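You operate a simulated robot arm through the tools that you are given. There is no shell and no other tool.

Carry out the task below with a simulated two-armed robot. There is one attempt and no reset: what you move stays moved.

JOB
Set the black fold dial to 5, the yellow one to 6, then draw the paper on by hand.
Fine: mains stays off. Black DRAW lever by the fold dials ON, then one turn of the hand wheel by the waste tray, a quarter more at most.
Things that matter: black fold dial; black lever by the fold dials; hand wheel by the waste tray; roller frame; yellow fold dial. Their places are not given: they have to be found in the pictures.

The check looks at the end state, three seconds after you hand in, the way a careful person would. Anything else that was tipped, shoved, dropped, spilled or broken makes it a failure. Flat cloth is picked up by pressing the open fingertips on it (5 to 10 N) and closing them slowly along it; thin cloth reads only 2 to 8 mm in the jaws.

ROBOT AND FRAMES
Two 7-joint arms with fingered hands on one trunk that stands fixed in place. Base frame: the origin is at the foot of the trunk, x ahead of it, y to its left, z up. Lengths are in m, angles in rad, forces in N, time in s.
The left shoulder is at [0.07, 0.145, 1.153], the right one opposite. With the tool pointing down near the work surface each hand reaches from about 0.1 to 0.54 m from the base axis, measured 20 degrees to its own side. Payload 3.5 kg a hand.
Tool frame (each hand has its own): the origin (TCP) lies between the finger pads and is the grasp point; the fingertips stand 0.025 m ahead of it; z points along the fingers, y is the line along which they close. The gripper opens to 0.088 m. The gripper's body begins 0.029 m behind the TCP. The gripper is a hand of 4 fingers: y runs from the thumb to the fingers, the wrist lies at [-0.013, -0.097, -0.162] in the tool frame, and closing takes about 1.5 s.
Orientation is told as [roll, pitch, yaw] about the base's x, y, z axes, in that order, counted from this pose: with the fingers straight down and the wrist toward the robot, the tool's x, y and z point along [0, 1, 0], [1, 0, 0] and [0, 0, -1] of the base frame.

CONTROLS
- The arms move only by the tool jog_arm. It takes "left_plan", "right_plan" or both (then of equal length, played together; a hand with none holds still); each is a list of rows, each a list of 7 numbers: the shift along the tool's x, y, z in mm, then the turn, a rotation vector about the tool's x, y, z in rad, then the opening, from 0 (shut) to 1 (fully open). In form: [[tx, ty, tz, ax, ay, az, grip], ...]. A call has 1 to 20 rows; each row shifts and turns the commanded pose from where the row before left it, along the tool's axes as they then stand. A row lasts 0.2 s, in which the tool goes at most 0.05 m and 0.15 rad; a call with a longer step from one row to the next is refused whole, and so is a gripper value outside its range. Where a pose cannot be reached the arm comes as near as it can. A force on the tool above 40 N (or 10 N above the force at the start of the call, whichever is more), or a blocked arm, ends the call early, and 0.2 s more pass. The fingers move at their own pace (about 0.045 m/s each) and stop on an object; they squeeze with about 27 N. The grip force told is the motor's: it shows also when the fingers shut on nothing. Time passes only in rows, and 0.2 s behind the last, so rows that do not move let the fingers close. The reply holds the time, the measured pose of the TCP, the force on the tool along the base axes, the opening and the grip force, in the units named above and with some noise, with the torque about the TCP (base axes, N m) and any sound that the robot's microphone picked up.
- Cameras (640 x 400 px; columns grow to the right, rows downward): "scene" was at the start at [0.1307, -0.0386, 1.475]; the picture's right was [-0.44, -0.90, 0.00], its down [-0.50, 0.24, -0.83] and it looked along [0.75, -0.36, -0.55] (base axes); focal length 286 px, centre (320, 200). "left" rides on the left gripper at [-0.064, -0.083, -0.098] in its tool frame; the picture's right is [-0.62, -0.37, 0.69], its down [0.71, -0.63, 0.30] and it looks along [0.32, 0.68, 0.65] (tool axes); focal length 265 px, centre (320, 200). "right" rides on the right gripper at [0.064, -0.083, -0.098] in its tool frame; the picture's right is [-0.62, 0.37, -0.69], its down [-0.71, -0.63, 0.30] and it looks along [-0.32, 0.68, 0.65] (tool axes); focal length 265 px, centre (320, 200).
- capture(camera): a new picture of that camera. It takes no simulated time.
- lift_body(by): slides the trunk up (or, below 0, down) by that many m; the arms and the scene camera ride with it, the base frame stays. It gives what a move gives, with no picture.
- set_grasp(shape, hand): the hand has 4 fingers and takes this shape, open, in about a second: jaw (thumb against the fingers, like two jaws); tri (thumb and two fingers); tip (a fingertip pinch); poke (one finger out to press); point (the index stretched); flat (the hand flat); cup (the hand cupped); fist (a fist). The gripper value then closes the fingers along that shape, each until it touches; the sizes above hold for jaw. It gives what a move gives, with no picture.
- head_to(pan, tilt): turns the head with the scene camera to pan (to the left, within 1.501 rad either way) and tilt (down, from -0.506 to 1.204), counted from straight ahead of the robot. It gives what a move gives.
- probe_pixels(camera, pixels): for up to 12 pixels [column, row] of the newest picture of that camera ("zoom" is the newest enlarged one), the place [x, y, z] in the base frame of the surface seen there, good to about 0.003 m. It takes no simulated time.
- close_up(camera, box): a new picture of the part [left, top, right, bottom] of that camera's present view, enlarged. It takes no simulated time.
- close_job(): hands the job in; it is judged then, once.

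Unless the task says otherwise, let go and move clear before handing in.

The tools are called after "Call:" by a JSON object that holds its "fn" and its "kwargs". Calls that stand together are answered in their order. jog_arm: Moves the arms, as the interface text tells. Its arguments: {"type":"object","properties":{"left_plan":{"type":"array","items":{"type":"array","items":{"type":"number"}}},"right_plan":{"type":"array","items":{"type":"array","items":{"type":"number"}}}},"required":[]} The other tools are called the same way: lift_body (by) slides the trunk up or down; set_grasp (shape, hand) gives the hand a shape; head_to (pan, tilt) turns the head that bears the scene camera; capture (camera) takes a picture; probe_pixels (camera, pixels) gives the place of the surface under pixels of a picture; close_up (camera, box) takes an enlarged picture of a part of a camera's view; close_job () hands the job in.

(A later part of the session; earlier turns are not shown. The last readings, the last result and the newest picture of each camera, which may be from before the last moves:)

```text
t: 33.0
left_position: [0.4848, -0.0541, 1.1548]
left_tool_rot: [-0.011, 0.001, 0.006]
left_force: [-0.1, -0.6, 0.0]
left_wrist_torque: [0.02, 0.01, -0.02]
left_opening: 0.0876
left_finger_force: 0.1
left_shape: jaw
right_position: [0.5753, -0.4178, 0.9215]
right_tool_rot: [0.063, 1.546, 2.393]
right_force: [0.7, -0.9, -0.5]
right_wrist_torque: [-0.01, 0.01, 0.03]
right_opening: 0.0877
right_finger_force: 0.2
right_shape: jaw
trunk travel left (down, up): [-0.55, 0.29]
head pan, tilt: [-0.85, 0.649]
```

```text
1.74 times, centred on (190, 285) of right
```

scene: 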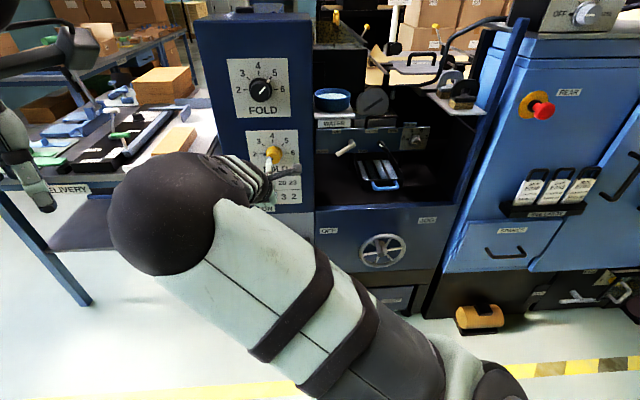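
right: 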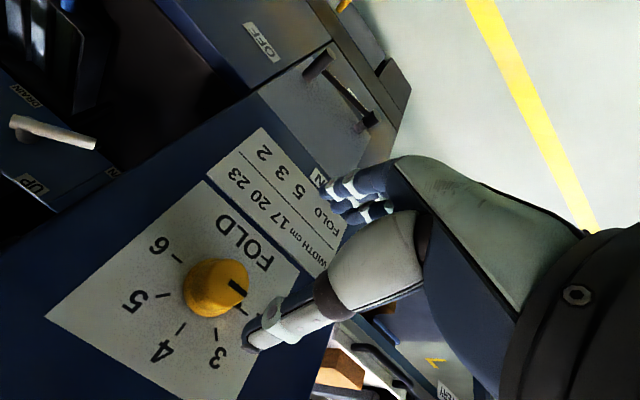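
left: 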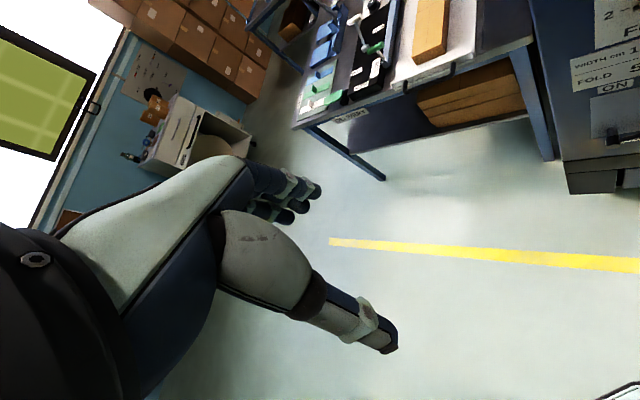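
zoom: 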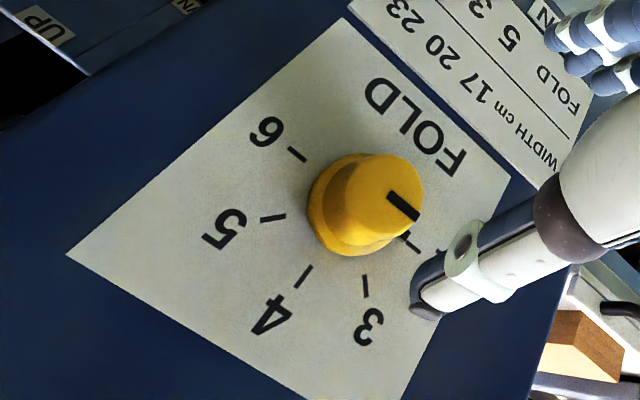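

The white lever points at DOWN, the frame is down, and I'll leave both alone. The extra roll left the arm slightly short of the commanded pose (z 0.9215), so I'll use two grasps instead. I'll roll back to the comfortable start angle and line up on the yellow dial.

Call:
{"fn": "jog_arm", "kwargs": {"right_plan": [[0, 0, 0, 0, 0, 0.146, 1], [0, 0, 0, 0, 0, 0.146, 1], [0, 0, 0, 0, 0, 0.146, 1], [0, 0, 0, 0, 0, 0.146, 1], [0, 0, 0, 0, 0, 0.146, 1], [0, 0, 0, 0, 0, 0, 1], [0, 0, 0, 0, 0, 0, 1], [0, 0, 0, 0, 0, 0, 1]]}}

Call:
{"fn": "capture", "kwargs": {"camera": "right"}}

Call:
{"fn": "close_up", "kwargs": {"camera": "right", "box": [120, 170, 320, 370]}}

```text
t: 34.8
left_position: [0.4847, -0.0544, 1.1543]
left_tool_rot: [-0.013, 0.0, 0.006]
left_force: [-0.5, 0.5, 0.4]
left_wrist_torque: [0.01, 0.01, -0.01]
left_opening: 0.0876
left_finger_force: 0.1
left_shape: jaw
right_position: [0.5828, -0.4048, 0.9327]
right_tool_rot: [-1.572, 0.84, 0.784]
right_force: [-0.3, 0.2, -0.1]
right_wrist_torque: [0.02, -0.03, 0.0]
right_opening: 0.0878
right_finger_force: 0.1
right_shape: jaw
trunk travel left (down, up): [-0.55, 0.29]
head pan, tilt: [-0.85, 0.649]
```

```text
taken
```

right: 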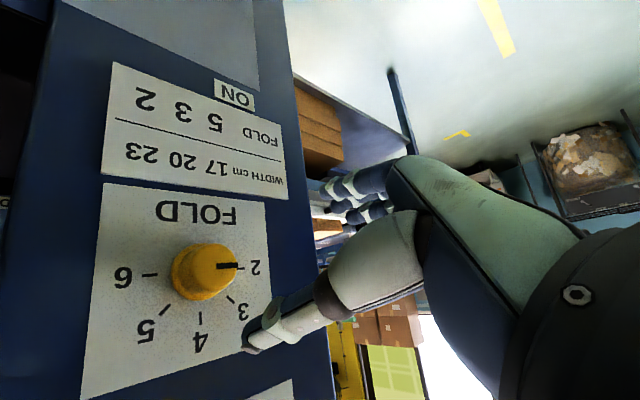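

```text
2.00 times, centred on (220, 270) of right
```

zoom: 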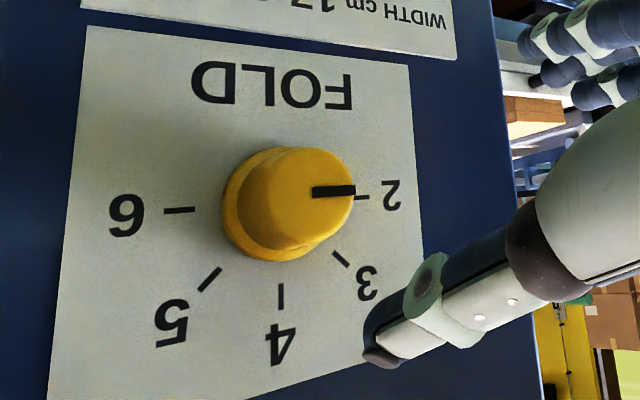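

The knob face centre is about (213,267), while the tool axis hits (234,268), so I need to shift about 15.5 mm to panel-right. I'll do that, go in 60 mm, and check the alignment.

Call:
{"fn": "jog_arm", "kwargs": {"right_plan": [[11.5, -10.3, 0, 0, 0, 0, 1], [0, 0, 20, 0, 0, 0, 1], [0, 0, 20, 0, 0, 0, 1], [0, 0, 20, 0, 0, 0, 1], [0, 0, 0, 0, 0, 0, 1], [0, 0, 0, 0, 0, 0, 1]]}}

Call:
{"fn": "capture", "kwargs": {"camera": "right"}}

Call:
{"fn": "close_up", "kwargs": {"camera": "right", "box": [180, 170, 360, 350]}}

```text
t: 36.2
left_position: [0.4857, -0.0547, 1.1544]
left_tool_rot: [-0.014, -0.001, 0.007]
left_force: [0.5, -0.2, 0.1]
left_wrist_torque: [-0.01, 0.01, 0.01]
left_opening: 0.0875
left_finger_force: 0.0
left_shape: jaw
right_position: [0.6128, -0.4596, 0.9341]
right_tool_rot: [-1.571, 0.843, 0.786]
right_force: [-0.2, -0.2, 0.2]
right_wrist_torque: [0.02, 0.0, -0.01]
right_opening: 0.0875
right_finger_force: 0.0
right_shape: jaw
trunk travel left (down, up): [-0.55, 0.29]
head pan, tilt: [-0.85, 0.649]
```

```text
taken
```

right: 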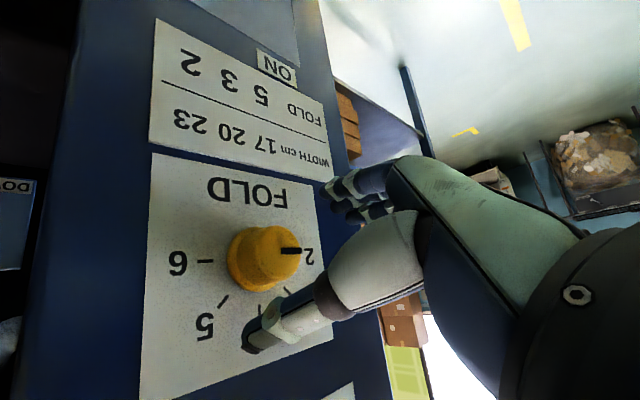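

```text
2.22 times, centred on (270, 260) of right
```

zoom: 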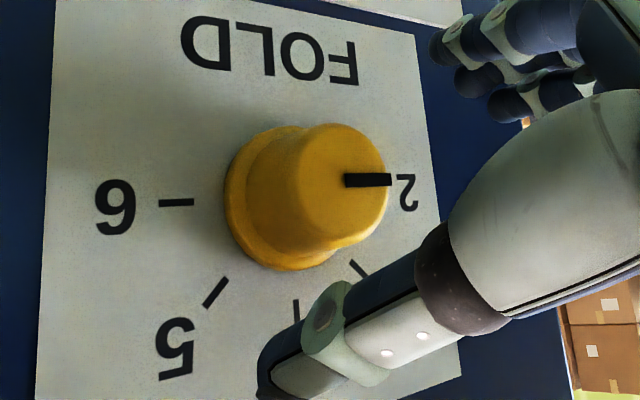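

The tool axis is predicted at (280,255) and the knob face centre is at about (280,254), so it's aligned. I'll go in 35 mm and grip the yellow knob.

Call:
{"fn": "jog_arm", "kwargs": {"right_plan": [[0, 0, 12, 0, 0, 0, 1], [0, 0, 12, 0, 0, 0, 1], [0, 0, 11, 0, 0, 0, 1], [0, 0, 0, 0, 0, 0, 1], [0, 0, 0, 0, 0, 0, 0.5], [0, 0, 0, 0, 0, 0, 0.4], [0, 0, 0, 0, 0, 0, 0.2], [0, 0, 0, 0, 0, 0, 0], [0, 0, 0, 0, 0, 0, 0], [0, 0, 0, 0, 0, 0, 0], [0, 0, 0, 0, 0, 0, 0], [0, 0, 0, 0, 0, 0, 0]]}}

Call:
{"fn": "capture", "kwargs": {"camera": "right"}}

```text
t: 38.8
left_position: [0.4867, -0.0545, 1.1544]
left_tool_rot: [-0.012, 0.001, 0.005]
left_force: [-1.1, -0.5, 0.8]
left_wrist_torque: [0.02, -0.02, -0.04]
left_opening: 0.0876
left_finger_force: 0.1
left_shape: jaw
right_position: [0.638, -0.4834, 0.934]
right_tool_rot: [-1.573, 0.842, 0.785]
right_force: [-0.3, -1.9, 1.3]
right_wrist_torque: [-0.02, 0.0, 0.0]
right_opening: 0.0301
right_finger_force: 26.6
right_shape: jaw
trunk travel left (down, up): [-0.55, 0.29]
head pan, tilt: [-0.85, 0.649]
```

```text
taken
```

right: 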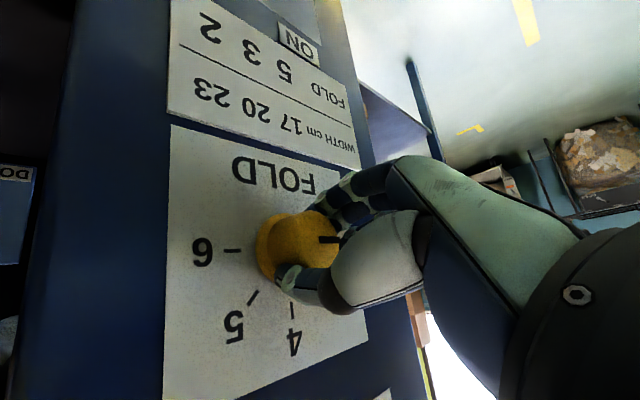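

The yellow knob is gripped at 30 mm opening. I'll turn it 135° clockwise.

Call:
{"fn": "jog_arm", "kwargs": {"right_plan": [[0, 0, 0, 0, 0, 0.12, 0], [0, 0, 0, 0, 0, 0.124, 0], [0, 0, 0, 0, 0, 0.124, 0], [0, 0, 0, 0, 0, 0.124, 0], [0, 0, 0, 0, 0, 0.124, 0], [0, 0, 0, 0, 0, 0.124, 0], [0, 0, 0, 0, 0, 0.124, 0], [0, 0, 0, 0, 0, 0.124, 0], [0, 0, 0, 0, 0, 0.124, 0], [0, 0, 0, 0, 0, 0.124, 0], [0, 0, 0, 0, 0, 0.124, 0], [0, 0, 0, 0, 0, 0.124, 0], [0, 0, 0, 0, 0, 0.124, 0], [0, 0, 0, 0, 0, 0.124, 0], [0, 0, 0, 0, 0, 0.124, 0], [0, 0, 0, 0, 0, 0.124, 0], [0, 0, 0, 0, 0, 0.124, 0], [0, 0, 0, 0, 0, 0.124, 0], [0, 0, 0, 0, 0, 0.124, 0], [0, 0, 0, 0, 0, 0, 0]]}}

Call:
{"fn": "capture", "kwargs": {"camera": "right"}}

```text
t: 43.0
left_position: [0.4868, -0.0543, 1.154]
left_tool_rot: [-0.013, 0.002, 0.008]
left_force: [-0.4, -0.1, -0.7]
left_wrist_torque: [0.02, 0.01, 0.01]
left_opening: 0.0875
left_finger_force: 0.0
left_shape: jaw
right_position: [0.6403, -0.4847, 0.9316]
right_tool_rot: [-1.529, -1.511, 0.747]
right_force: [-5.0, 5.8, -14.8]
right_wrist_torque: [0.25, 0.29, 0.01]
right_opening: 0.0292
right_finger_force: 27.3
right_shape: jaw
trunk travel left (down, up): [-0.55, 0.29]
head pan, tilt: [-0.85, 0.649]
```

```text
taken
```

right: 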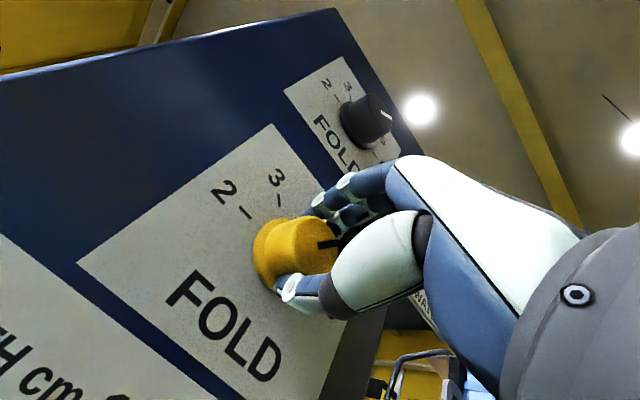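

The knob followed to 5, with some side force building up (−15 N in z). I'll release, back off, roll back 0.8 rad, and check before regrasping for the last 45°.

Call:
{"fn": "jog_arm", "kwargs": {"right_plan": [[0, 0, 0, 0, 0, 0, 0.6], [0, 0, 0, 0, 0, 0, 1], [0, 0, 0, 0, 0, 0, 1], [0, 0, 0, 0, 0, 0, 1], [0, 0, -20, 0, 0, 0, 1], [0, 0, -20, 0, 0, 0, 1], [0, 0, -20, 0, 0, 0, 1], [0, 0, 0, 0, 0, -0.14, 1], [0, 0, 0, 0, 0, -0.14, 1], [0, 0, 0, 0, 0, -0.14, 1], [0, 0, 0, 0, 0, -0.14, 1], [0, 0, 0, 0, 0, -0.14, 1], [0, 0, 0, 0, 0, -0.14, 1], [0, 0, 0, 0, 0, 0, 1], [0, 0, 0, 0, 0, 0, 1]]}}

Call:
{"fn": "capture", "kwargs": {"camera": "right"}}

Call:
{"fn": "close_up", "kwargs": {"camera": "right", "box": [120, 150, 340, 350]}}

```text
t: 46.2
left_position: [0.4869, -0.0547, 1.1541]
left_tool_rot: [-0.013, 0.0, 0.007]
left_force: [0.0, 0.1, -0.5]
left_wrist_torque: [-0.02, -0.02, -0.02]
left_opening: 0.0876
left_finger_force: 0.1
left_shape: jaw
right_position: [0.5954, -0.4424, 0.9332]
right_tool_rot: [-1.57, -0.667, 0.786]
right_force: [-0.4, -0.4, 0.2]
right_wrist_torque: [0.0, -0.02, -0.02]
right_opening: 0.0878
right_finger_force: 0.0
right_shape: jaw
trunk travel left (down, up): [-0.55, 0.29]
head pan, tilt: [-0.85, 0.649]
```

```text
taken
```

right: 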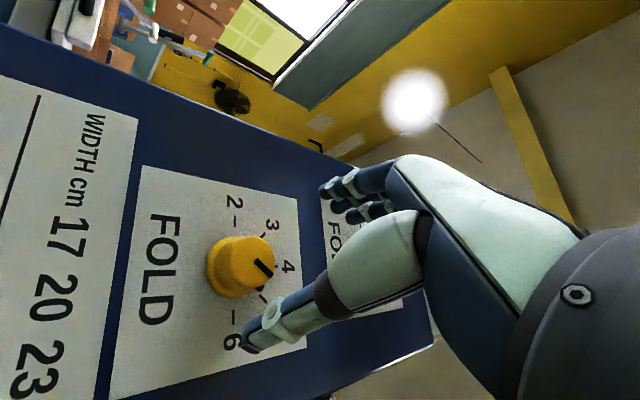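

```text
2.00 times, centred on (230, 250) of right
```

zoom: 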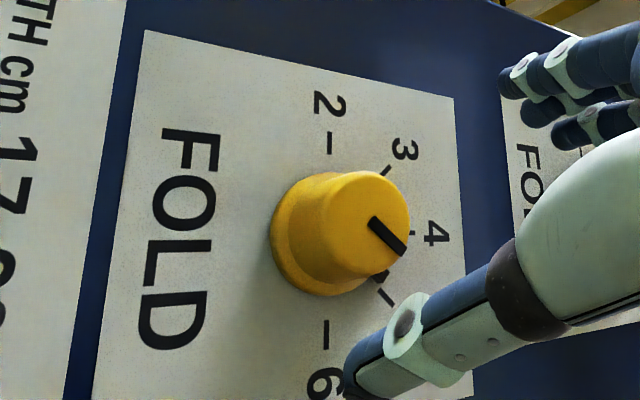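

The yellow pointer and its base tab are at 5. I'll go forward 60 mm, regrip, and turn the last 45°.

Call:
{"fn": "jog_arm", "kwargs": {"right_plan": [[0, 0, 20, 0, 0, 0, 1], [0, 0, 20, 0, 0, 0, 1], [0, 0, 19, 0, 0, 0, 1], [0, 0, 0, 0, 0, 0, 1], [0, 0, 0, 0, 0, 0, 0.5], [0, 0, 0, 0, 0, 0, 0.4], [0, 0, 0, 0, 0, 0, 0.2], [0, 0, 0, 0, 0, 0, 0], [0, 0, 0, 0, 0, 0, 0], [0, 0, 0, 0, 0, 0, 0], [0, 0, 0, 0, 0, 0, 0], [0, 0, 0, 0, 0, 0, 0]]}}

Call:
{"fn": "jog_arm", "kwargs": {"right_plan": [[0, 0, 0, 0, 0, 0.1, 0], [0, 0, 0, 0, 0, 0.1, 0], [0, 0, 0, 0, 0, 0.1, 0], [0, 0, 0, 0, 0, 0.1, 0], [0, 0, 0, 0, 0, 0.1, 0], [0, 0, 0, 0, 0, 0.1, 0], [0, 0, 0, 0, 0, 0.1, 0], [0, 0, 0, 0, 0, 0.09, 0], [0, 0, 0, 0, 0, 0, 0]]}}

Call:
{"fn": "capture", "kwargs": {"camera": "right"}}

```text
t: 48.8
left_position: [0.4849, -0.055, 1.1538]
left_tool_rot: [-0.012, -0.001, 0.005]
left_force: [-0.4, 0.4, 0.0]
left_wrist_torque: [-0.03, -0.01, -0.02]
left_opening: 0.0877
left_finger_force: 0.0
left_shape: jaw
right_position: [0.6376, -0.4839, 0.9332]
right_tool_rot: [-1.569, -0.668, 0.784]
right_force: [-1.8, -0.8, -1.3]
right_wrist_torque: [-0.02, 0.0, -0.01]
right_opening: 0.0282
right_finger_force: 27.1
right_shape: jaw
trunk travel left (down, up): [-0.55, 0.29]
head pan, tilt: [-0.85, 0.649]
```

```text
t: 50.8
left_position: [0.4856, -0.0554, 1.1544]
left_tool_rot: [-0.011, -0.001, 0.008]
left_force: [0.2, -0.5, 0.0]
left_wrist_torque: [0.02, -0.01, 0.0]
left_opening: 0.0875
left_finger_force: 0.1
left_shape: jaw
right_position: [0.6391, -0.4847, 0.9324]
right_tool_rot: [-1.562, -1.462, 0.777]
right_force: [-6.6, 2.6, -9.0]
right_wrist_torque: [0.1, 0.14, -0.04]
right_opening: 0.0283
right_finger_force: 26.7
right_shape: jaw
trunk travel left (down, up): [-0.55, 0.29]
head pan, tilt: [-0.85, 0.649]
```

```text
taken
```

right: 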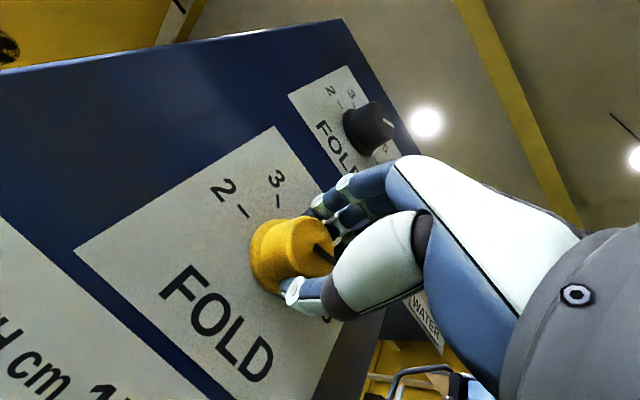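

The knob turned with the hand. I'll release and back off to check both dials.

Call:
{"fn": "jog_arm", "kwargs": {"right_plan": [[0, 0, 0, 0, 0, 0, 0.6], [0, 0, 0, 0, 0, 0, 1], [0, 0, 0, 0, 0, 0, 1], [0, 0, 0, 0, 0, 0, 1], [0, 0, 0, 0, 0, 0, 1], [0, 0, -20, 0, 0, 0, 1], [0, 0, -20, 0, 0, 0, 1], [0, 0, -20, 0, 0, 0, 1], [0, 0, -20, 0, 0, 0, 1], [0, 0, -20, 0, 0, 0, 1], [0, 0, -20, 0, 0, 0, 1], [0, 0, -20, 0, 0, 0, 1], [0, 0, 0, 0, 0, 0, 1]]}}

Call:
{"fn": "capture", "kwargs": {"camera": "right"}}

Call:
{"fn": "close_up", "kwargs": {"camera": "right", "box": [60, 130, 340, 400]}}

Call:
{"fn": "capture", "kwargs": {"camera": "scene"}}

```text
t: 53.6
left_position: [0.4861, -0.0546, 1.154]
left_tool_rot: [-0.013, 0.0, 0.006]
left_force: [0.2, -0.2, 0.1]
left_wrist_torque: [0.01, -0.02, 0.02]
left_opening: 0.0877
left_finger_force: 0.0
left_shape: jaw
right_position: [0.5624, -0.4094, 0.9394]
right_tool_rot: [-1.566, -1.459, 0.778]
right_force: [0.3, -0.2, 0.3]
right_wrist_torque: [0.02, -0.03, 0.02]
right_opening: 0.0876
right_finger_force: 0.1
right_shape: jaw
right hand out of reach, approached as far as the arm can: row 11, 12
trunk travel left (down, up): [-0.55, 0.29]
head pan, tilt: [-0.85, 0.649]
```

```text
taken
```

right: 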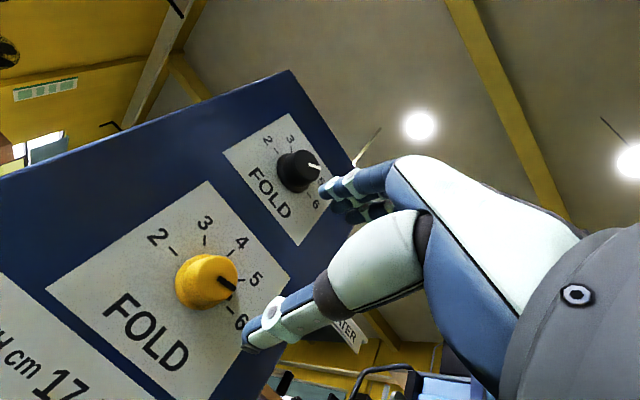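

```text
1.48 times, centred on (200, 265) of right
```

zoom: 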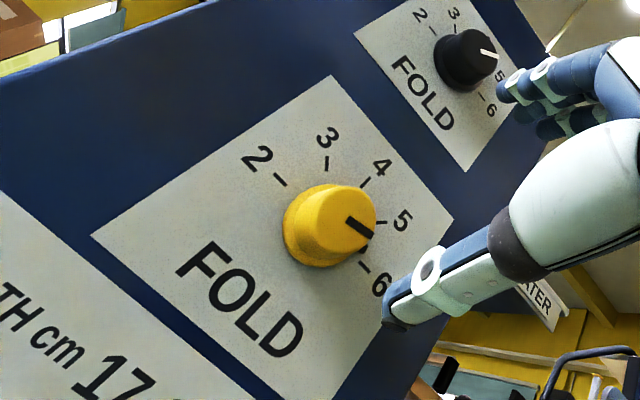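

```text
taken
```

scene: 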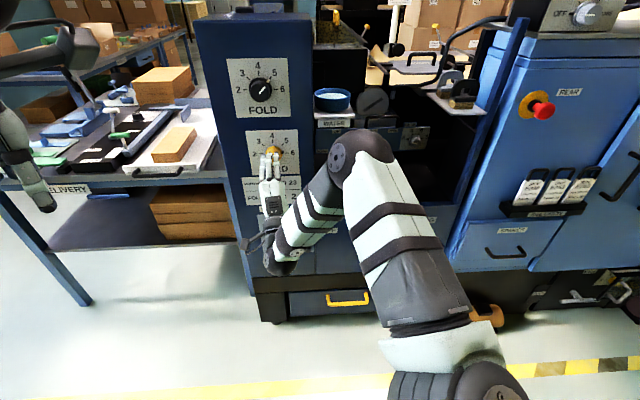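

Yellow looks near 6 but I want to be certain. I'll roll the wrist back for a clearer view of its base tab and check the black dial in the scene camera.

Call:
{"fn": "close_up", "kwargs": {"camera": "scene", "box": [220, 50, 310, 120]}}

Call:
{"fn": "jog_arm", "kwargs": {"right_plan": [[0, 0, 0, 0, 0, -0.14, 1], [0, 0, 0, 0, 0, -0.14, 1], [0, 0, 0, 0, 0, -0.14, 1], [0, 0, 0, 0, 0, -0.14, 1], [0, 0, 0, 0, 0, -0.14, 1], [0, 0, 0, 0, 0, -0.14, 1], [0, 0, 0, 0, 0, -0.14, 1], [0, 0, 0, 0, 0, -0.14, 1], [0, 0, 0, 0, 0, -0.14, 1], [0, 0, 0, 0, 0, -0.14, 1], [0, 0, 0, 0, 0, 0, 1]]}}

Call:
{"fn": "capture", "kwargs": {"camera": "right"}}

Call:
{"fn": "capture", "kwargs": {"camera": "scene"}}

```text
5.71 times, centred on (265, 85) of scene
```

zoom: 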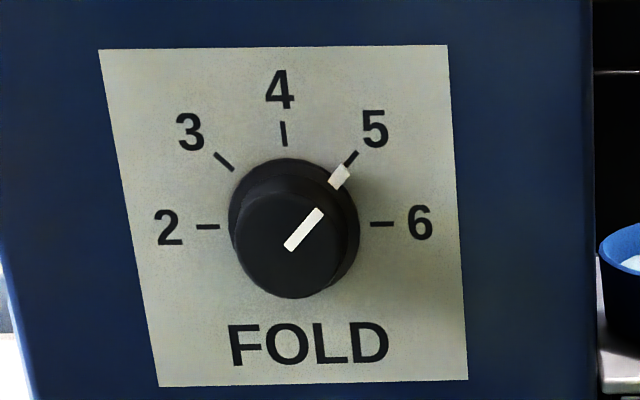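

```text
t: 56.0
left_position: [0.4855, -0.0543, 1.1547]
left_tool_rot: [-0.012, 0.0, 0.006]
left_force: [0.3, -0.7, -0.6]
left_wrist_torque: [-0.03, -0.01, -0.03]
left_opening: 0.0873
left_finger_force: 0.0
left_shape: jaw
right_position: [0.5626, -0.4032, 0.9336]
right_tool_rot: [-1.573, -0.11, 0.768]
right_force: [0.1, 1.0, -0.5]
right_wrist_torque: [0.02, -0.01, 0.01]
right_opening: 0.0877
right_finger_force: 0.0
right_shape: jaw
right hand out of reach, approached as far as the arm can: row 10
trunk travel left (down, up): [-0.55, 0.29]
head pan, tilt: [-0.85, 0.649]
```

```text
taken
```

right: 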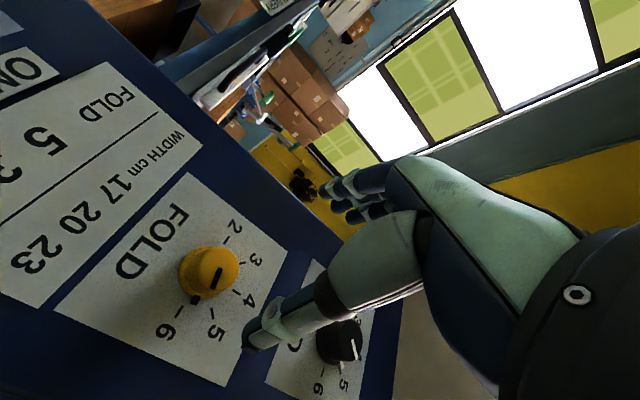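

```text
taken
```

scene: 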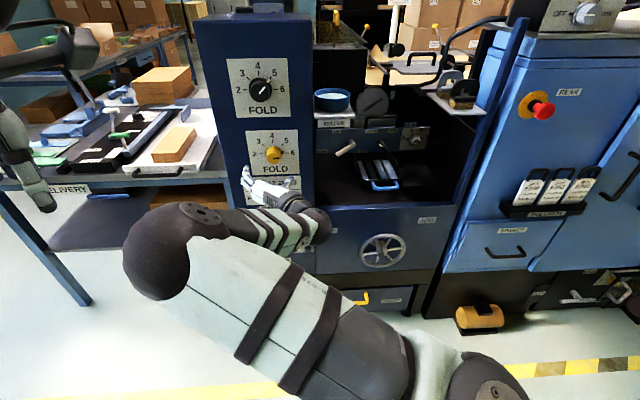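

Call:
{"fn": "close_up", "kwargs": {"camera": "scene", "box": [240, 125, 310, 180]}}

Call:
{"fn": "close_up", "kwargs": {"camera": "right", "box": [100, 180, 280, 350]}}

```text
7.27 times, centred on (275, 152) of scene
```

zoom: 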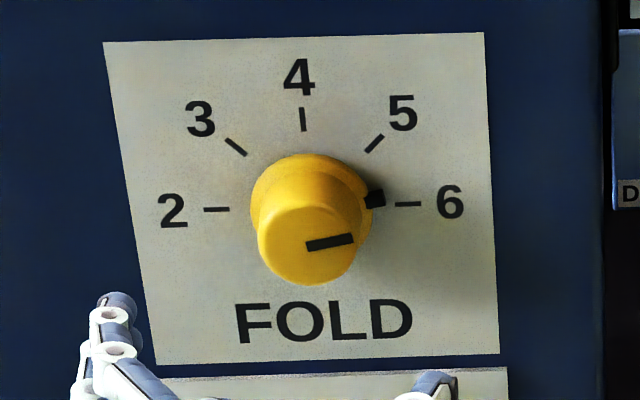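

```text
2.35 times, centred on (190, 265) of right
```

zoom: 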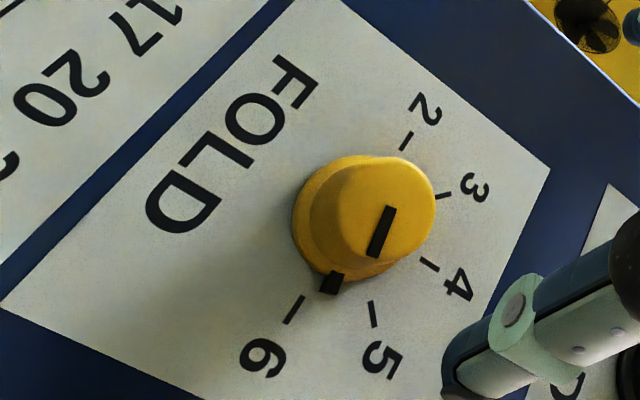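

The scene zoom shows the black tab dead on 5, but the yellow tab at (375,198) is about 7–8° short of the 6 tick. I'll go back in, regrip and turn it that bit more.

Call:
{"fn": "jog_arm", "kwargs": {"right_plan": [[0, 0, 20, 0, 0, 0, 1], [0, 0, 20, 0, 0, 0, 1], [0, 0, 20, 0, 0, 0, 1], [0, 0, 20, 0, 0, 0, 1], [0, 0, 20, 0, 0, 0, 1], [0, 0, 0, 0, 0, 0, 1], [0, 0, 0, 0, 0, 0, 1]]}}

Call:
{"fn": "capture", "kwargs": {"camera": "right"}}

```text
t: 57.6
left_position: [0.4854, -0.0545, 1.1538]
left_tool_rot: [-0.013, 0.001, 0.007]
left_force: [-1.3, -1.2, -0.4]
left_wrist_torque: [-0.02, 0.02, 0.01]
left_opening: 0.0875
left_finger_force: 0.1
left_shape: jaw
right_position: [0.6335, -0.4759, 0.9364]
right_tool_rot: [-1.572, -0.108, 0.769]
right_force: [-0.1, 0.5, 0.5]
right_wrist_torque: [-0.01, -0.02, 0.01]
right_opening: 0.0878
right_finger_force: 0.0
right_shape: jaw
trunk travel left (down, up): [-0.55, 0.29]
head pan, tilt: [-0.85, 0.649]
```

```text
taken
```

right: 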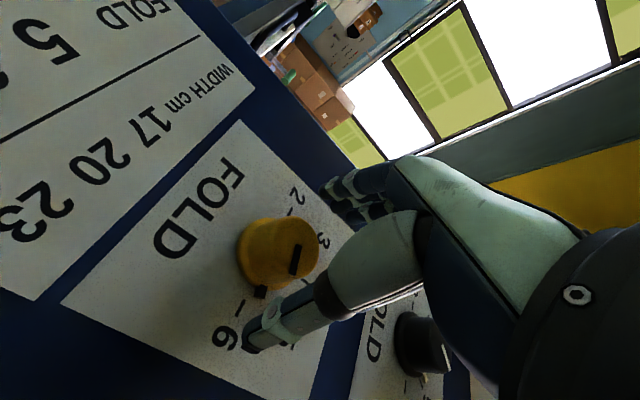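

The hand is around the knob at d = 0.0455 and 3 mm high, with the thumb near the base tab. I'll shift 3 mm down and 3 mm in, so the thumb clears the tab, and grip.

Call:
{"fn": "jog_arm", "kwargs": {"right_plan": [[3, 0, 3, 0, 0, 0, 1], [0, 0, 0, 0, 0, 0, 0.5], [0, 0, 0, 0, 0, 0, 0.4], [0, 0, 0, 0, 0, 0, 0.2], [0, 0, 0, 0, 0, 0, 0], [0, 0, 0, 0, 0, 0, 0], [0, 0, 0, 0, 0, 0, 0], [0, 0, 0, 0, 0, 0, 0], [0, 0, 0, 0, 0, 0, 0]]}}

Call:
{"fn": "capture", "kwargs": {"camera": "right"}}

```text
t: 59.6
left_position: [0.4858, -0.0545, 1.155]
left_tool_rot: [-0.013, -0.001, 0.004]
left_force: [0.0, -0.6, -0.6]
left_wrist_torque: [-0.02, -0.03, 0.03]
left_opening: 0.0876
left_finger_force: 0.1
left_shape: jaw
right_position: [0.6346, -0.4779, 0.932]
right_tool_rot: [-1.573, -0.112, 0.769]
right_force: [-2.5, -1.3, 0.6]
right_wrist_torque: [-0.02, 0.01, 0.01]
right_opening: 0.0279
right_finger_force: 27.0
right_shape: jaw
trunk travel left (down, up): [-0.55, 0.29]
head pan, tilt: [-0.85, 0.649]
```

```text
taken
```

right: 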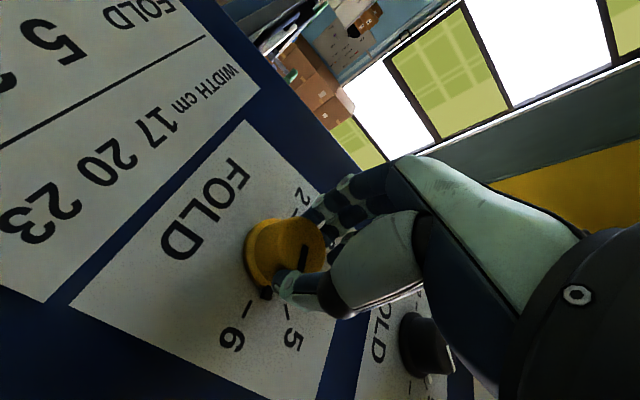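

The knob is gripped again. I'll turn a further 0.14 rad, release, and back off to check.

Call:
{"fn": "jog_arm", "kwargs": {"right_plan": [[0, 0, 0, 0, 0, 0.05, 0], [0, 0, 0, 0, 0, 0.05, 0], [0, 0, 0, 0, 0, 0.04, 0], [0, 0, 0, 0, 0, 0, 0], [0, 0, 0, 0, 0, 0, 0]]}}

Call:
{"fn": "capture", "kwargs": {"camera": "right"}}

Call:
{"fn": "close_up", "kwargs": {"camera": "right", "box": [160, 180, 360, 370]}}

Call:
{"fn": "close_up", "kwargs": {"camera": "scene", "box": [240, 125, 310, 180]}}

```text
t: 60.8
left_position: [0.4854, -0.0554, 1.1538]
left_tool_rot: [-0.012, 0.0, 0.005]
left_force: [-0.4, 0.6, -0.2]
left_wrist_torque: [0.0, -0.03, -0.03]
left_opening: 0.0878
left_finger_force: 0.1
left_shape: jaw
right_position: [0.6348, -0.4774, 0.9333]
right_tool_rot: [-1.573, -0.251, 0.77]
right_force: [-0.6, -2.0, -0.7]
right_wrist_torque: [0.01, 0.0, -0.01]
right_opening: 0.0276
right_finger_force: 27.1
right_shape: jaw
trunk travel left (down, up): [-0.55, 0.29]
head pan, tilt: [-0.85, 0.649]
```

```text
taken
```

right: 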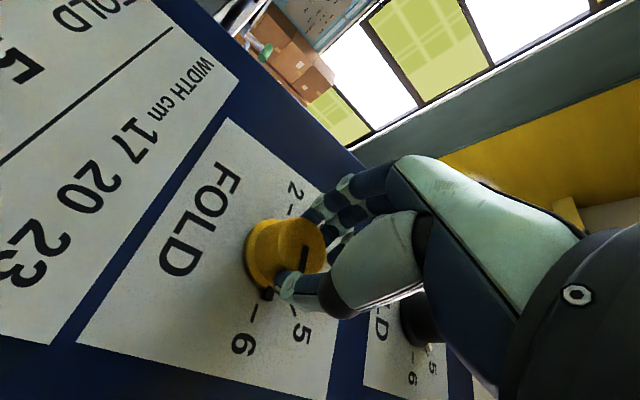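

```text
2.11 times, centred on (260, 275) of right
```

zoom: 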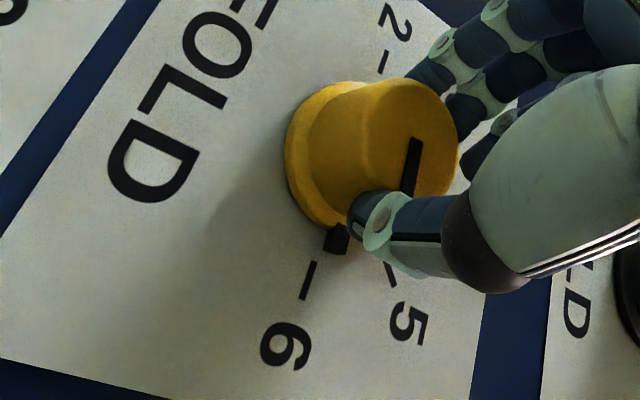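

```text
7.27 times, centred on (275, 152) of scene
```

zoom: 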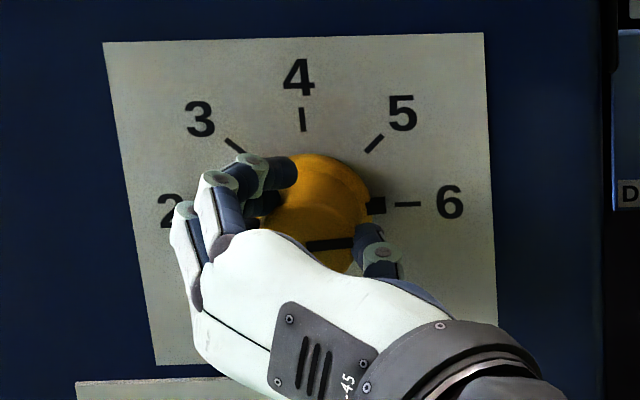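

The base tab at (377,206) now lines up with the 6 tick at (408,204). I'll release and withdraw straight back.

Call:
{"fn": "jog_arm", "kwargs": {"right_plan": [[0, 0, 0, 0, 0, 0, 0.4], [0, 0, 0, 0, 0, 0, 0.7], [0, 0, 0, 0, 0, 0, 1], [0, 0, 0, 0, 0, 0, 1], [0, 0, 0, 0, 0, 0, 1], [0, 0, -20, 0, 0, 0, 1], [0, 0, -20, 0, 0, 0, 1], [0, 0, -20, 0, 0, 0, 1], [0, 0, -20, 0, 0, 0, 1], [0, 0, -20, 0, 0, 0, 1], [0, 0, 0, 0, 0, 0, 1]]}}

Call:
{"fn": "capture", "kwargs": {"camera": "right"}}

Call:
{"fn": "capture", "kwargs": {"camera": "scene"}}

Call:
{"fn": "close_up", "kwargs": {"camera": "scene", "box": [220, 50, 320, 180]}}

```text
t: 63.2
left_position: [0.4864, -0.0545, 1.1537]
left_tool_rot: [-0.013, 0.001, 0.005]
left_force: [-0.3, -0.8, -0.2]
left_wrist_torque: [-0.01, 0.02, 0.05]
left_opening: 0.0876
left_finger_force: 0.1
left_shape: jaw
right_position: [0.564, -0.4065, 0.9317]
right_tool_rot: [-1.573, -0.251, 0.773]
right_force: [-0.9, -0.2, -0.2]
right_wrist_torque: [-0.04, -0.01, 0.0]
right_opening: 0.0878
right_finger_force: 0.1
right_shape: jaw
trunk travel left (down, up): [-0.55, 0.29]
head pan, tilt: [-0.85, 0.649]
```

```text
taken
```

right: 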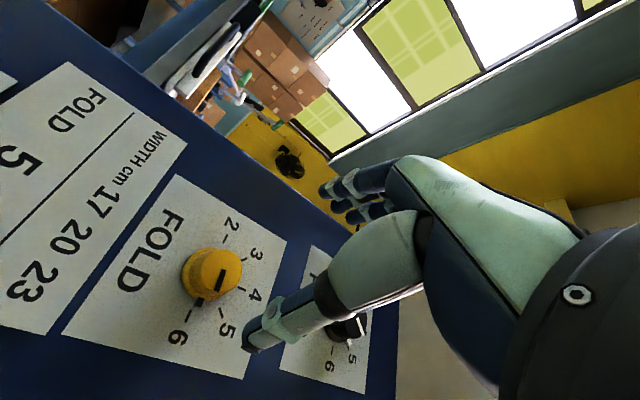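

```text
taken
```

scene: 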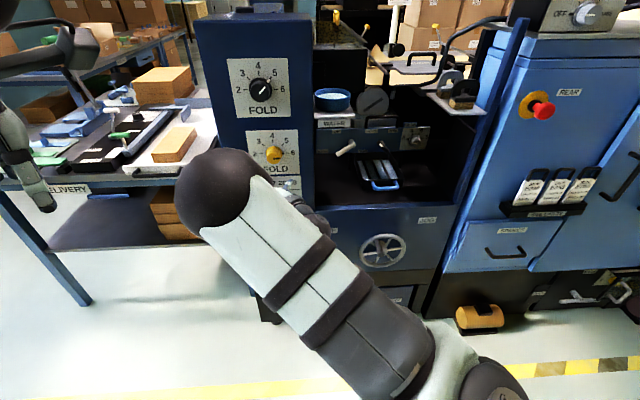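

```text
3.08 times, centred on (270, 115) of scene
```

zoom: 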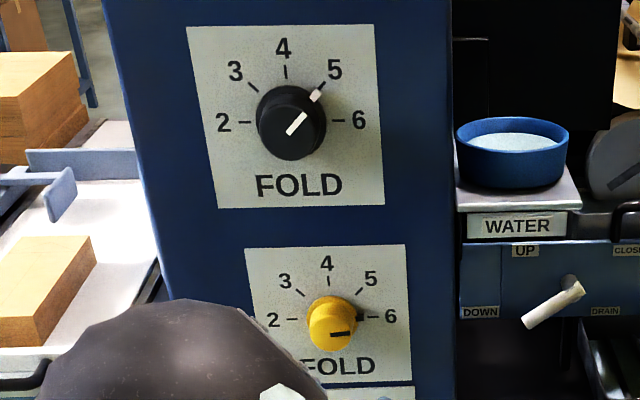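

Black reads 5 and yellow reads 6, both with tabs on their ticks. Next is the DRAW lever: I'll lower the trunk 0.30 m with the hand clear of the panel, then look.

Call:
{"fn": "lift_body", "kwargs": {"by": -0.3}}

Call:
{"fn": "capture", "kwargs": {"camera": "right"}}

Call:
{"fn": "capture", "kwargs": {"camera": "scene"}}

```text
t: 66.2
left_position: [0.4843, -0.0542, 0.8539]
left_tool_rot: [-0.012, 0.0, 0.007]
left_force: [-0.2, -0.1, 0.4]
left_wrist_torque: [0.01, -0.01, 0.03]
left_opening: 0.0873
left_finger_force: 0.0
left_shape: jaw
right_position: [0.5635, -0.4055, 0.6328]
right_tool_rot: [-1.572, -0.25, 0.77]
right_force: [-0.2, -0.2, -0.4]
right_wrist_torque: [0.03, -0.04, -0.01]
right_opening: 0.0876
right_finger_force: 0.0
right_shape: jaw
trunk travel left (down, up): [-0.25, 0.59]
head pan, tilt: [-0.85, 0.649]
```

```text
taken
```

right: 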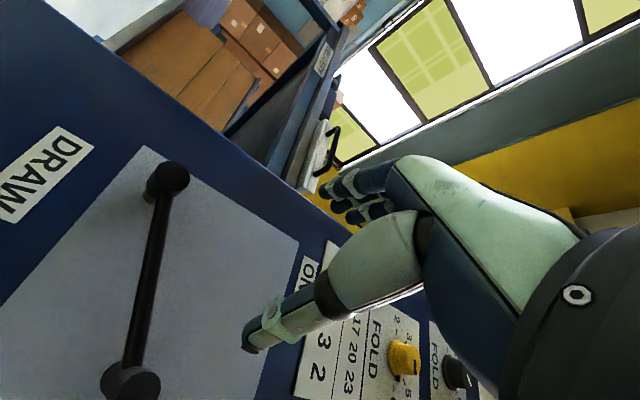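

```text
taken
```

scene: 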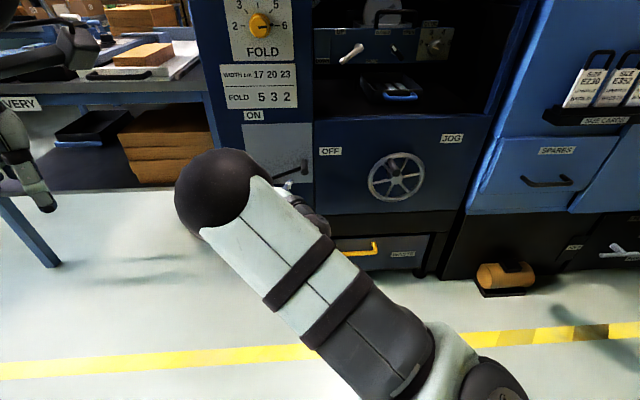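

The right camera shows the lever's pivot boss at (167,180), its end peg at (130,383) and the ON label at (308,270). I'll probe these.

Call:
{"fn": "probe_pixels", "kwargs": {"camera": "right", "pixels": [[172, 177], [155, 190], [140, 382], [120, 378], [150, 280], [152, 385], [308, 270], [60, 165], [115, 390], [145, 150], [295, 245], [103, 380]]}}

Call:
{"fn": "close_up", "kwargs": {"camera": "right", "box": [60, 140, 340, 400]}}

Call:
{"fn": "close_up", "kwargs": {"camera": "scene", "box": [230, 100, 450, 240]}}

```text
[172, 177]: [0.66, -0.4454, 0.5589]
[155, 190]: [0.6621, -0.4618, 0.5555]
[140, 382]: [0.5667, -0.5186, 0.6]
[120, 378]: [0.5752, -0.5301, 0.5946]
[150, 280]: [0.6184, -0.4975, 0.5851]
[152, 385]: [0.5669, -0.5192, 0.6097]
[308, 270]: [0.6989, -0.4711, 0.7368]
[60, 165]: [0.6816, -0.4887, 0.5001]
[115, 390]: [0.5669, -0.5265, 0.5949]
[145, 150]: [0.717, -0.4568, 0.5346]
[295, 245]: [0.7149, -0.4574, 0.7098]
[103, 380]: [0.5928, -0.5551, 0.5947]
```

```text
1.54 times, centred on (200, 270) of right
```

zoom: 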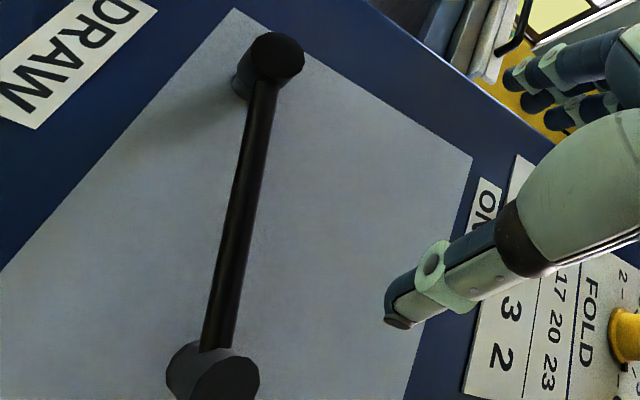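

```text
2.86 times, centred on (340, 170) of scene
```

zoom: 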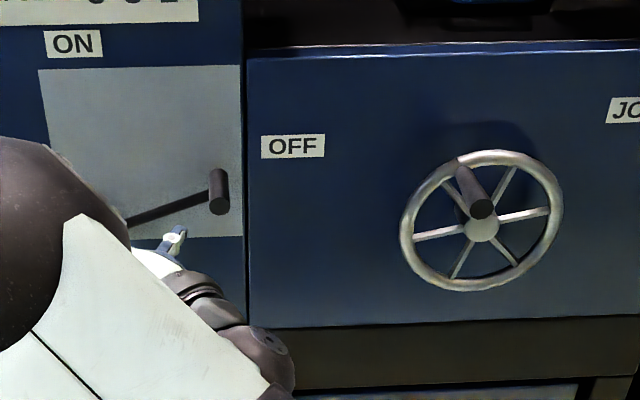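

The lever pivot is at u ≈ −0.150, z ≈ 0.56, and the peg at u ≈ −0.032, z ≈ 0.60 with its face at d = 0.0625. ON lies about 70° anticlockwise. I'll line up in front of the peg with the jaws across the lever's sweep.

Call:
{"fn": "jog_arm", "kwargs": {"right_plan": [[4, -28.4, 0, 0, 0, 0, 1], [4, -28.4, 0, 0, 0, 0, 1], [4, -28.4, 0, 0, 0, 0, 1], [0, 0, 0, 0, 0, 0.1386, 1], [0, 0, 0, 0, 0, 0.1386, 1], [0, 0, 0, 0, 0, 0.1386, 1], [0, 0, 0, 0, 0, 0.1386, 1], [0, 0, 0, 0, 0, 0.1386, 1], [0, 0, 0, 0, 0, 0.1386, 1], [0, 0, 0, 0, 0, 0.1386, 1], [0, 0, 0, 0, 0, 0, 1], [0, 0, 0, 0, 0, 0, 1]]}}

Call:
{"fn": "capture", "kwargs": {"camera": "right"}}

Call:
{"fn": "capture", "kwargs": {"camera": "scene"}}

```text
t: 68.8
left_position: [0.4849, -0.0537, 0.8547]
left_tool_rot: [-0.012, -0.001, 0.005]
left_force: [-1.1, 0.1, -0.5]
left_wrist_torque: [0.02, 0.01, 0.01]
left_opening: 0.0875
left_finger_force: 0.0
left_shape: jaw
right_position: [0.517, -0.4617, 0.617]
right_tool_rot: [-1.572, -1.22, 0.771]
right_force: [0.6, 0.4, -0.9]
right_wrist_torque: [-0.01, 0.01, -0.01]
right_opening: 0.0879
right_finger_force: 0.0
right_shape: jaw
right hand out of reach, approached as far as the arm can: row 9, 10
trunk travel left (down, up): [-0.25, 0.59]
head pan, tilt: [-0.85, 0.649]
```

```text
taken
```

right: 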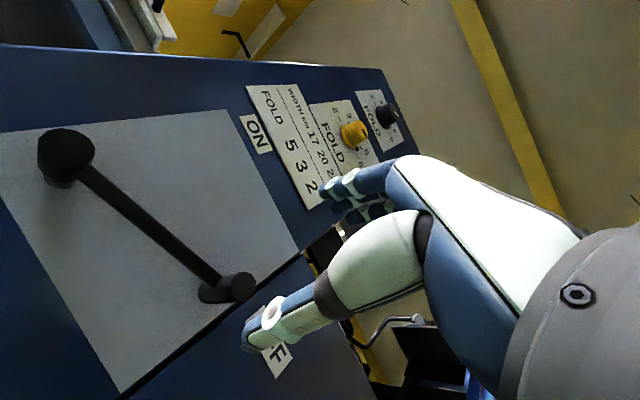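

```text
taken
```

scene: 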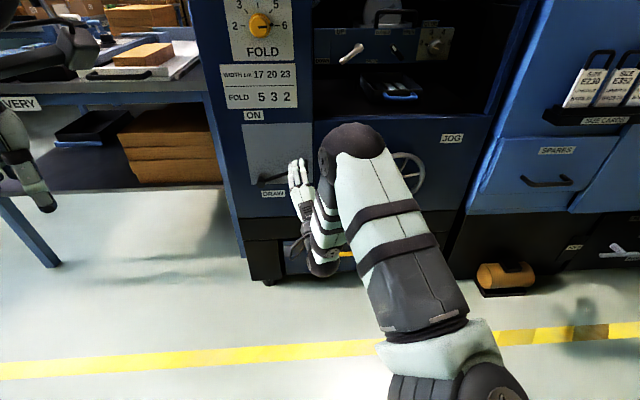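

The tool axis is offset from the peg by about (−3, −17) mm in tool x, y. I'll go forward 40 mm, where reach is better, correct sideways, and look again.

Call:
{"fn": "probe_pixels", "kwargs": {"camera": "right", "pixels": [[241, 286], [245, 284], [237, 290], [68, 148], [210, 290]]}}

Call:
{"fn": "jog_arm", "kwargs": {"right_plan": [[0, 0, 20, 0, 0, 0, 1], [0, 0, 18, 0, 0, 0, 1], [-3.4, -16.8, 0, 0, 0, 0, 1], [0, 0, 0, 0, 0, 0, 1], [0, 0, 0, 0, 0, 0, 1]]}}

Call:
{"fn": "capture", "kwargs": {"camera": "right"}}

```text
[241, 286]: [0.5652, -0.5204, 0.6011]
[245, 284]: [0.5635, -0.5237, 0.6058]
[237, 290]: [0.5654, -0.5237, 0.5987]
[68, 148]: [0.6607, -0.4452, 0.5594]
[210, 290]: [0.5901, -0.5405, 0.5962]
```

```text
t: 70.0
left_position: [0.4852, -0.0543, 0.8547]
left_tool_rot: [-0.012, 0.001, 0.007]
left_force: [-0.1, 0.2, -0.8]
left_wrist_torque: [-0.01, 0.01, 0.03]
left_opening: 0.0876
left_finger_force: 0.0
left_shape: jaw
right_position: [0.5356, -0.4942, 0.6023]
right_tool_rot: [-1.578, -1.221, 0.775]
right_force: [-0.5, 0.3, -0.9]
right_wrist_torque: [-0.04, -0.02, 0.03]
right_opening: 0.0878
right_finger_force: 0.0
right_shape: jaw
trunk travel left (down, up): [-0.25, 0.59]
head pan, tilt: [-0.85, 0.649]
```

```text
taken
```

right: 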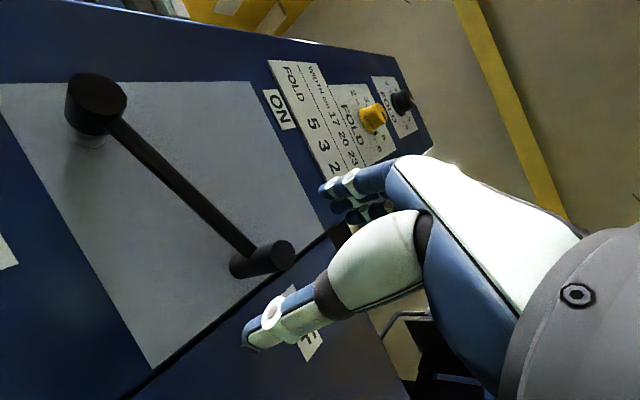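

Aligned: the peg face at (281,257) sits on the tool axis and the rod runs along tool +x between thumb and fingers. I'll go in 47 mm and partly close around the peg.

Call:
{"fn": "jog_arm", "kwargs": {"right_plan": [[0, 0, 16, 0, 0, 0, 1], [0, 0, 16, 0, 0, 0, 1], [0, 0, 15, 0, 0, 0, 1], [0, 0, 0, 0, 0, 0, 1], [0, 0, 0, 0, 0, 0, 0.6], [0, 0, 0, 0, 0, 0, 0.4], [0, 0, 0, 0, 0, 0, 0.33], [0, 0, 0, 0, 0, 0, 0.33], [0, 0, 0, 0, 0, 0, 0.33], [0, 0, 0, 0, 0, 0, 0.33]]}}

Call:
{"fn": "capture", "kwargs": {"camera": "right"}}

```text
t: 72.2
left_position: [0.486, -0.055, 0.854]
left_tool_rot: [-0.014, 0.001, 0.007]
left_force: [-1.1, -0.1, 0.3]
left_wrist_torque: [-0.01, 0.03, -0.01]
left_opening: 0.0877
left_finger_force: 0.0
left_shape: jaw
right_position: [0.5698, -0.5289, 0.6022]
right_tool_rot: [-1.577, -1.219, 0.776]
right_force: [-0.5, 0.5, 0.4]
right_wrist_torque: [0.03, -0.02, -0.03]
right_opening: 0.0297
right_finger_force: 0.0
right_shape: jaw
trunk travel left (down, up): [-0.25, 0.59]
head pan, tilt: [-0.85, 0.649]
```

```text
taken
```

right: 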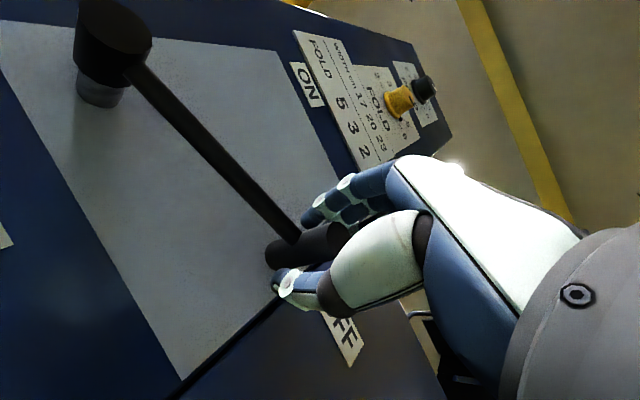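

The peg is caged at 30 mm opening with no contact force. I'll sweep the hand anticlockwise around the pivot (R ≈ 0.13 m), turning it with the lever.

Call:
{"fn": "jog_arm", "kwargs": {"right_plan": [[0.4, 10.4, 0, 0, 0, -0.08, 0.33], [0.4, 10.4, 0, 0, 0, -0.08, 0.33], [0.4, 10.4, 0, 0, 0, -0.08, 0.33], [0.4, 10.4, 0, 0, 0, -0.08, 0.33], [0.4, 10.4, 0, 0, 0, -0.08, 0.33], [0, 0, 0, 0, 0, 0, 0.33]]}}

Call:
{"fn": "capture", "kwargs": {"camera": "right"}}

```text
t: 73.6
left_position: [0.4841, -0.0538, 0.8543]
left_tool_rot: [-0.013, 0.0, 0.006]
left_force: [0.0, 0.1, -0.1]
left_wrist_torque: [0.03, 0.01, -0.01]
left_opening: 0.0877
left_finger_force: 0.1
left_shape: jaw
right_position: [0.5896, -0.5121, 0.6463]
right_tool_rot: [-1.574, -0.821, 0.77]
right_force: [-2.2, 0.1, -1.9]
right_wrist_torque: [0.08, 0.02, -0.03]
right_opening: 0.0315
right_finger_force: 0.1
right_shape: jaw
trunk travel left (down, up): [-0.25, 0.59]
head pan, tilt: [-0.85, 0.649]
```

```text
taken
```

right: 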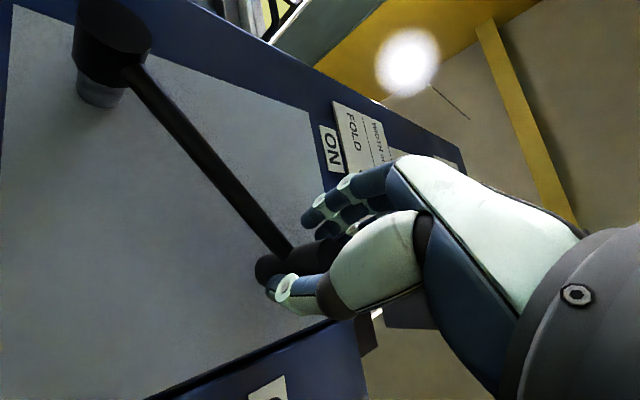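

The lever follows with only about 3 N. I'll continue toward ON.

Call:
{"fn": "jog_arm", "kwargs": {"right_plan": [[0.4, 10.4, 0, 0, 0, -0.08, 0.33], [0.4, 10.4, 0, 0, 0, -0.08, 0.33], [0.4, 10.4, 0, 0, 0, -0.08, 0.33], [0.4, 10.4, 0, 0, 0, -0.08, 0.33], [0.4, 10.4, 0, 0, 0, -0.08, 0.33], [0.4, 10.4, 0, 0, 0, -0.08, 0.33], [0.4, 10.4, 0, 0, 0, -0.08, 0.33], [0.4, 10.4, 0, 0, 0, -0.08, 0.33], [0.4, 10.4, 0, 0, 0, -0.08, 0.33], [0, 0, 0, 0, 0, 0, 0.33]]}}

Call:
{"fn": "capture", "kwargs": {"camera": "right"}}

Call:
{"fn": "capture", "kwargs": {"camera": "scene"}}

```text
t: 75.8
left_position: [0.4861, -0.0547, 0.855]
left_tool_rot: [-0.012, -0.001, 0.007]
left_force: [-0.9, 0.1, 0.4]
left_wrist_torque: [-0.02, 0.01, 0.0]
left_opening: 0.0875
left_finger_force: 0.0
left_shape: jaw
right_position: [0.6479, -0.4524, 0.6883]
right_tool_rot: [-1.573, -0.102, 0.77]
right_force: [-1.8, -1.0, -0.1]
right_wrist_torque: [-0.03, 0.02, -0.06]
right_opening: 0.0308
right_finger_force: 0.2
right_shape: jaw
trunk travel left (down, up): [-0.25, 0.59]
head pan, tilt: [-0.85, 0.649]
```

```text
taken
```

right: 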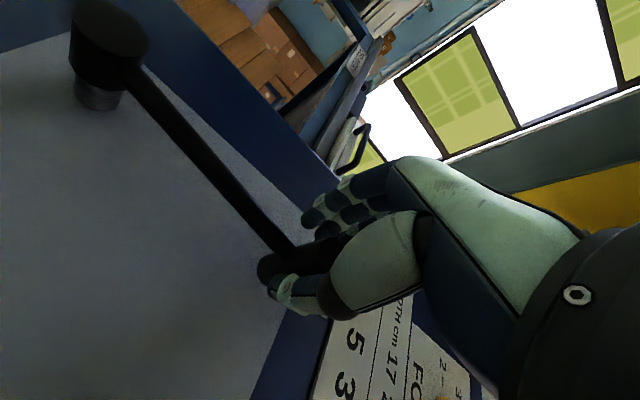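

```text
taken
```

scene: 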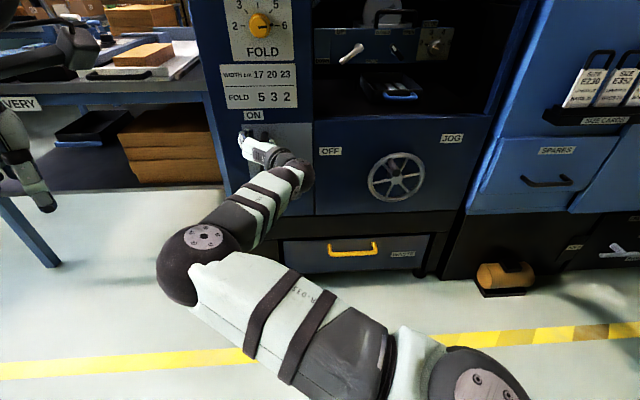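

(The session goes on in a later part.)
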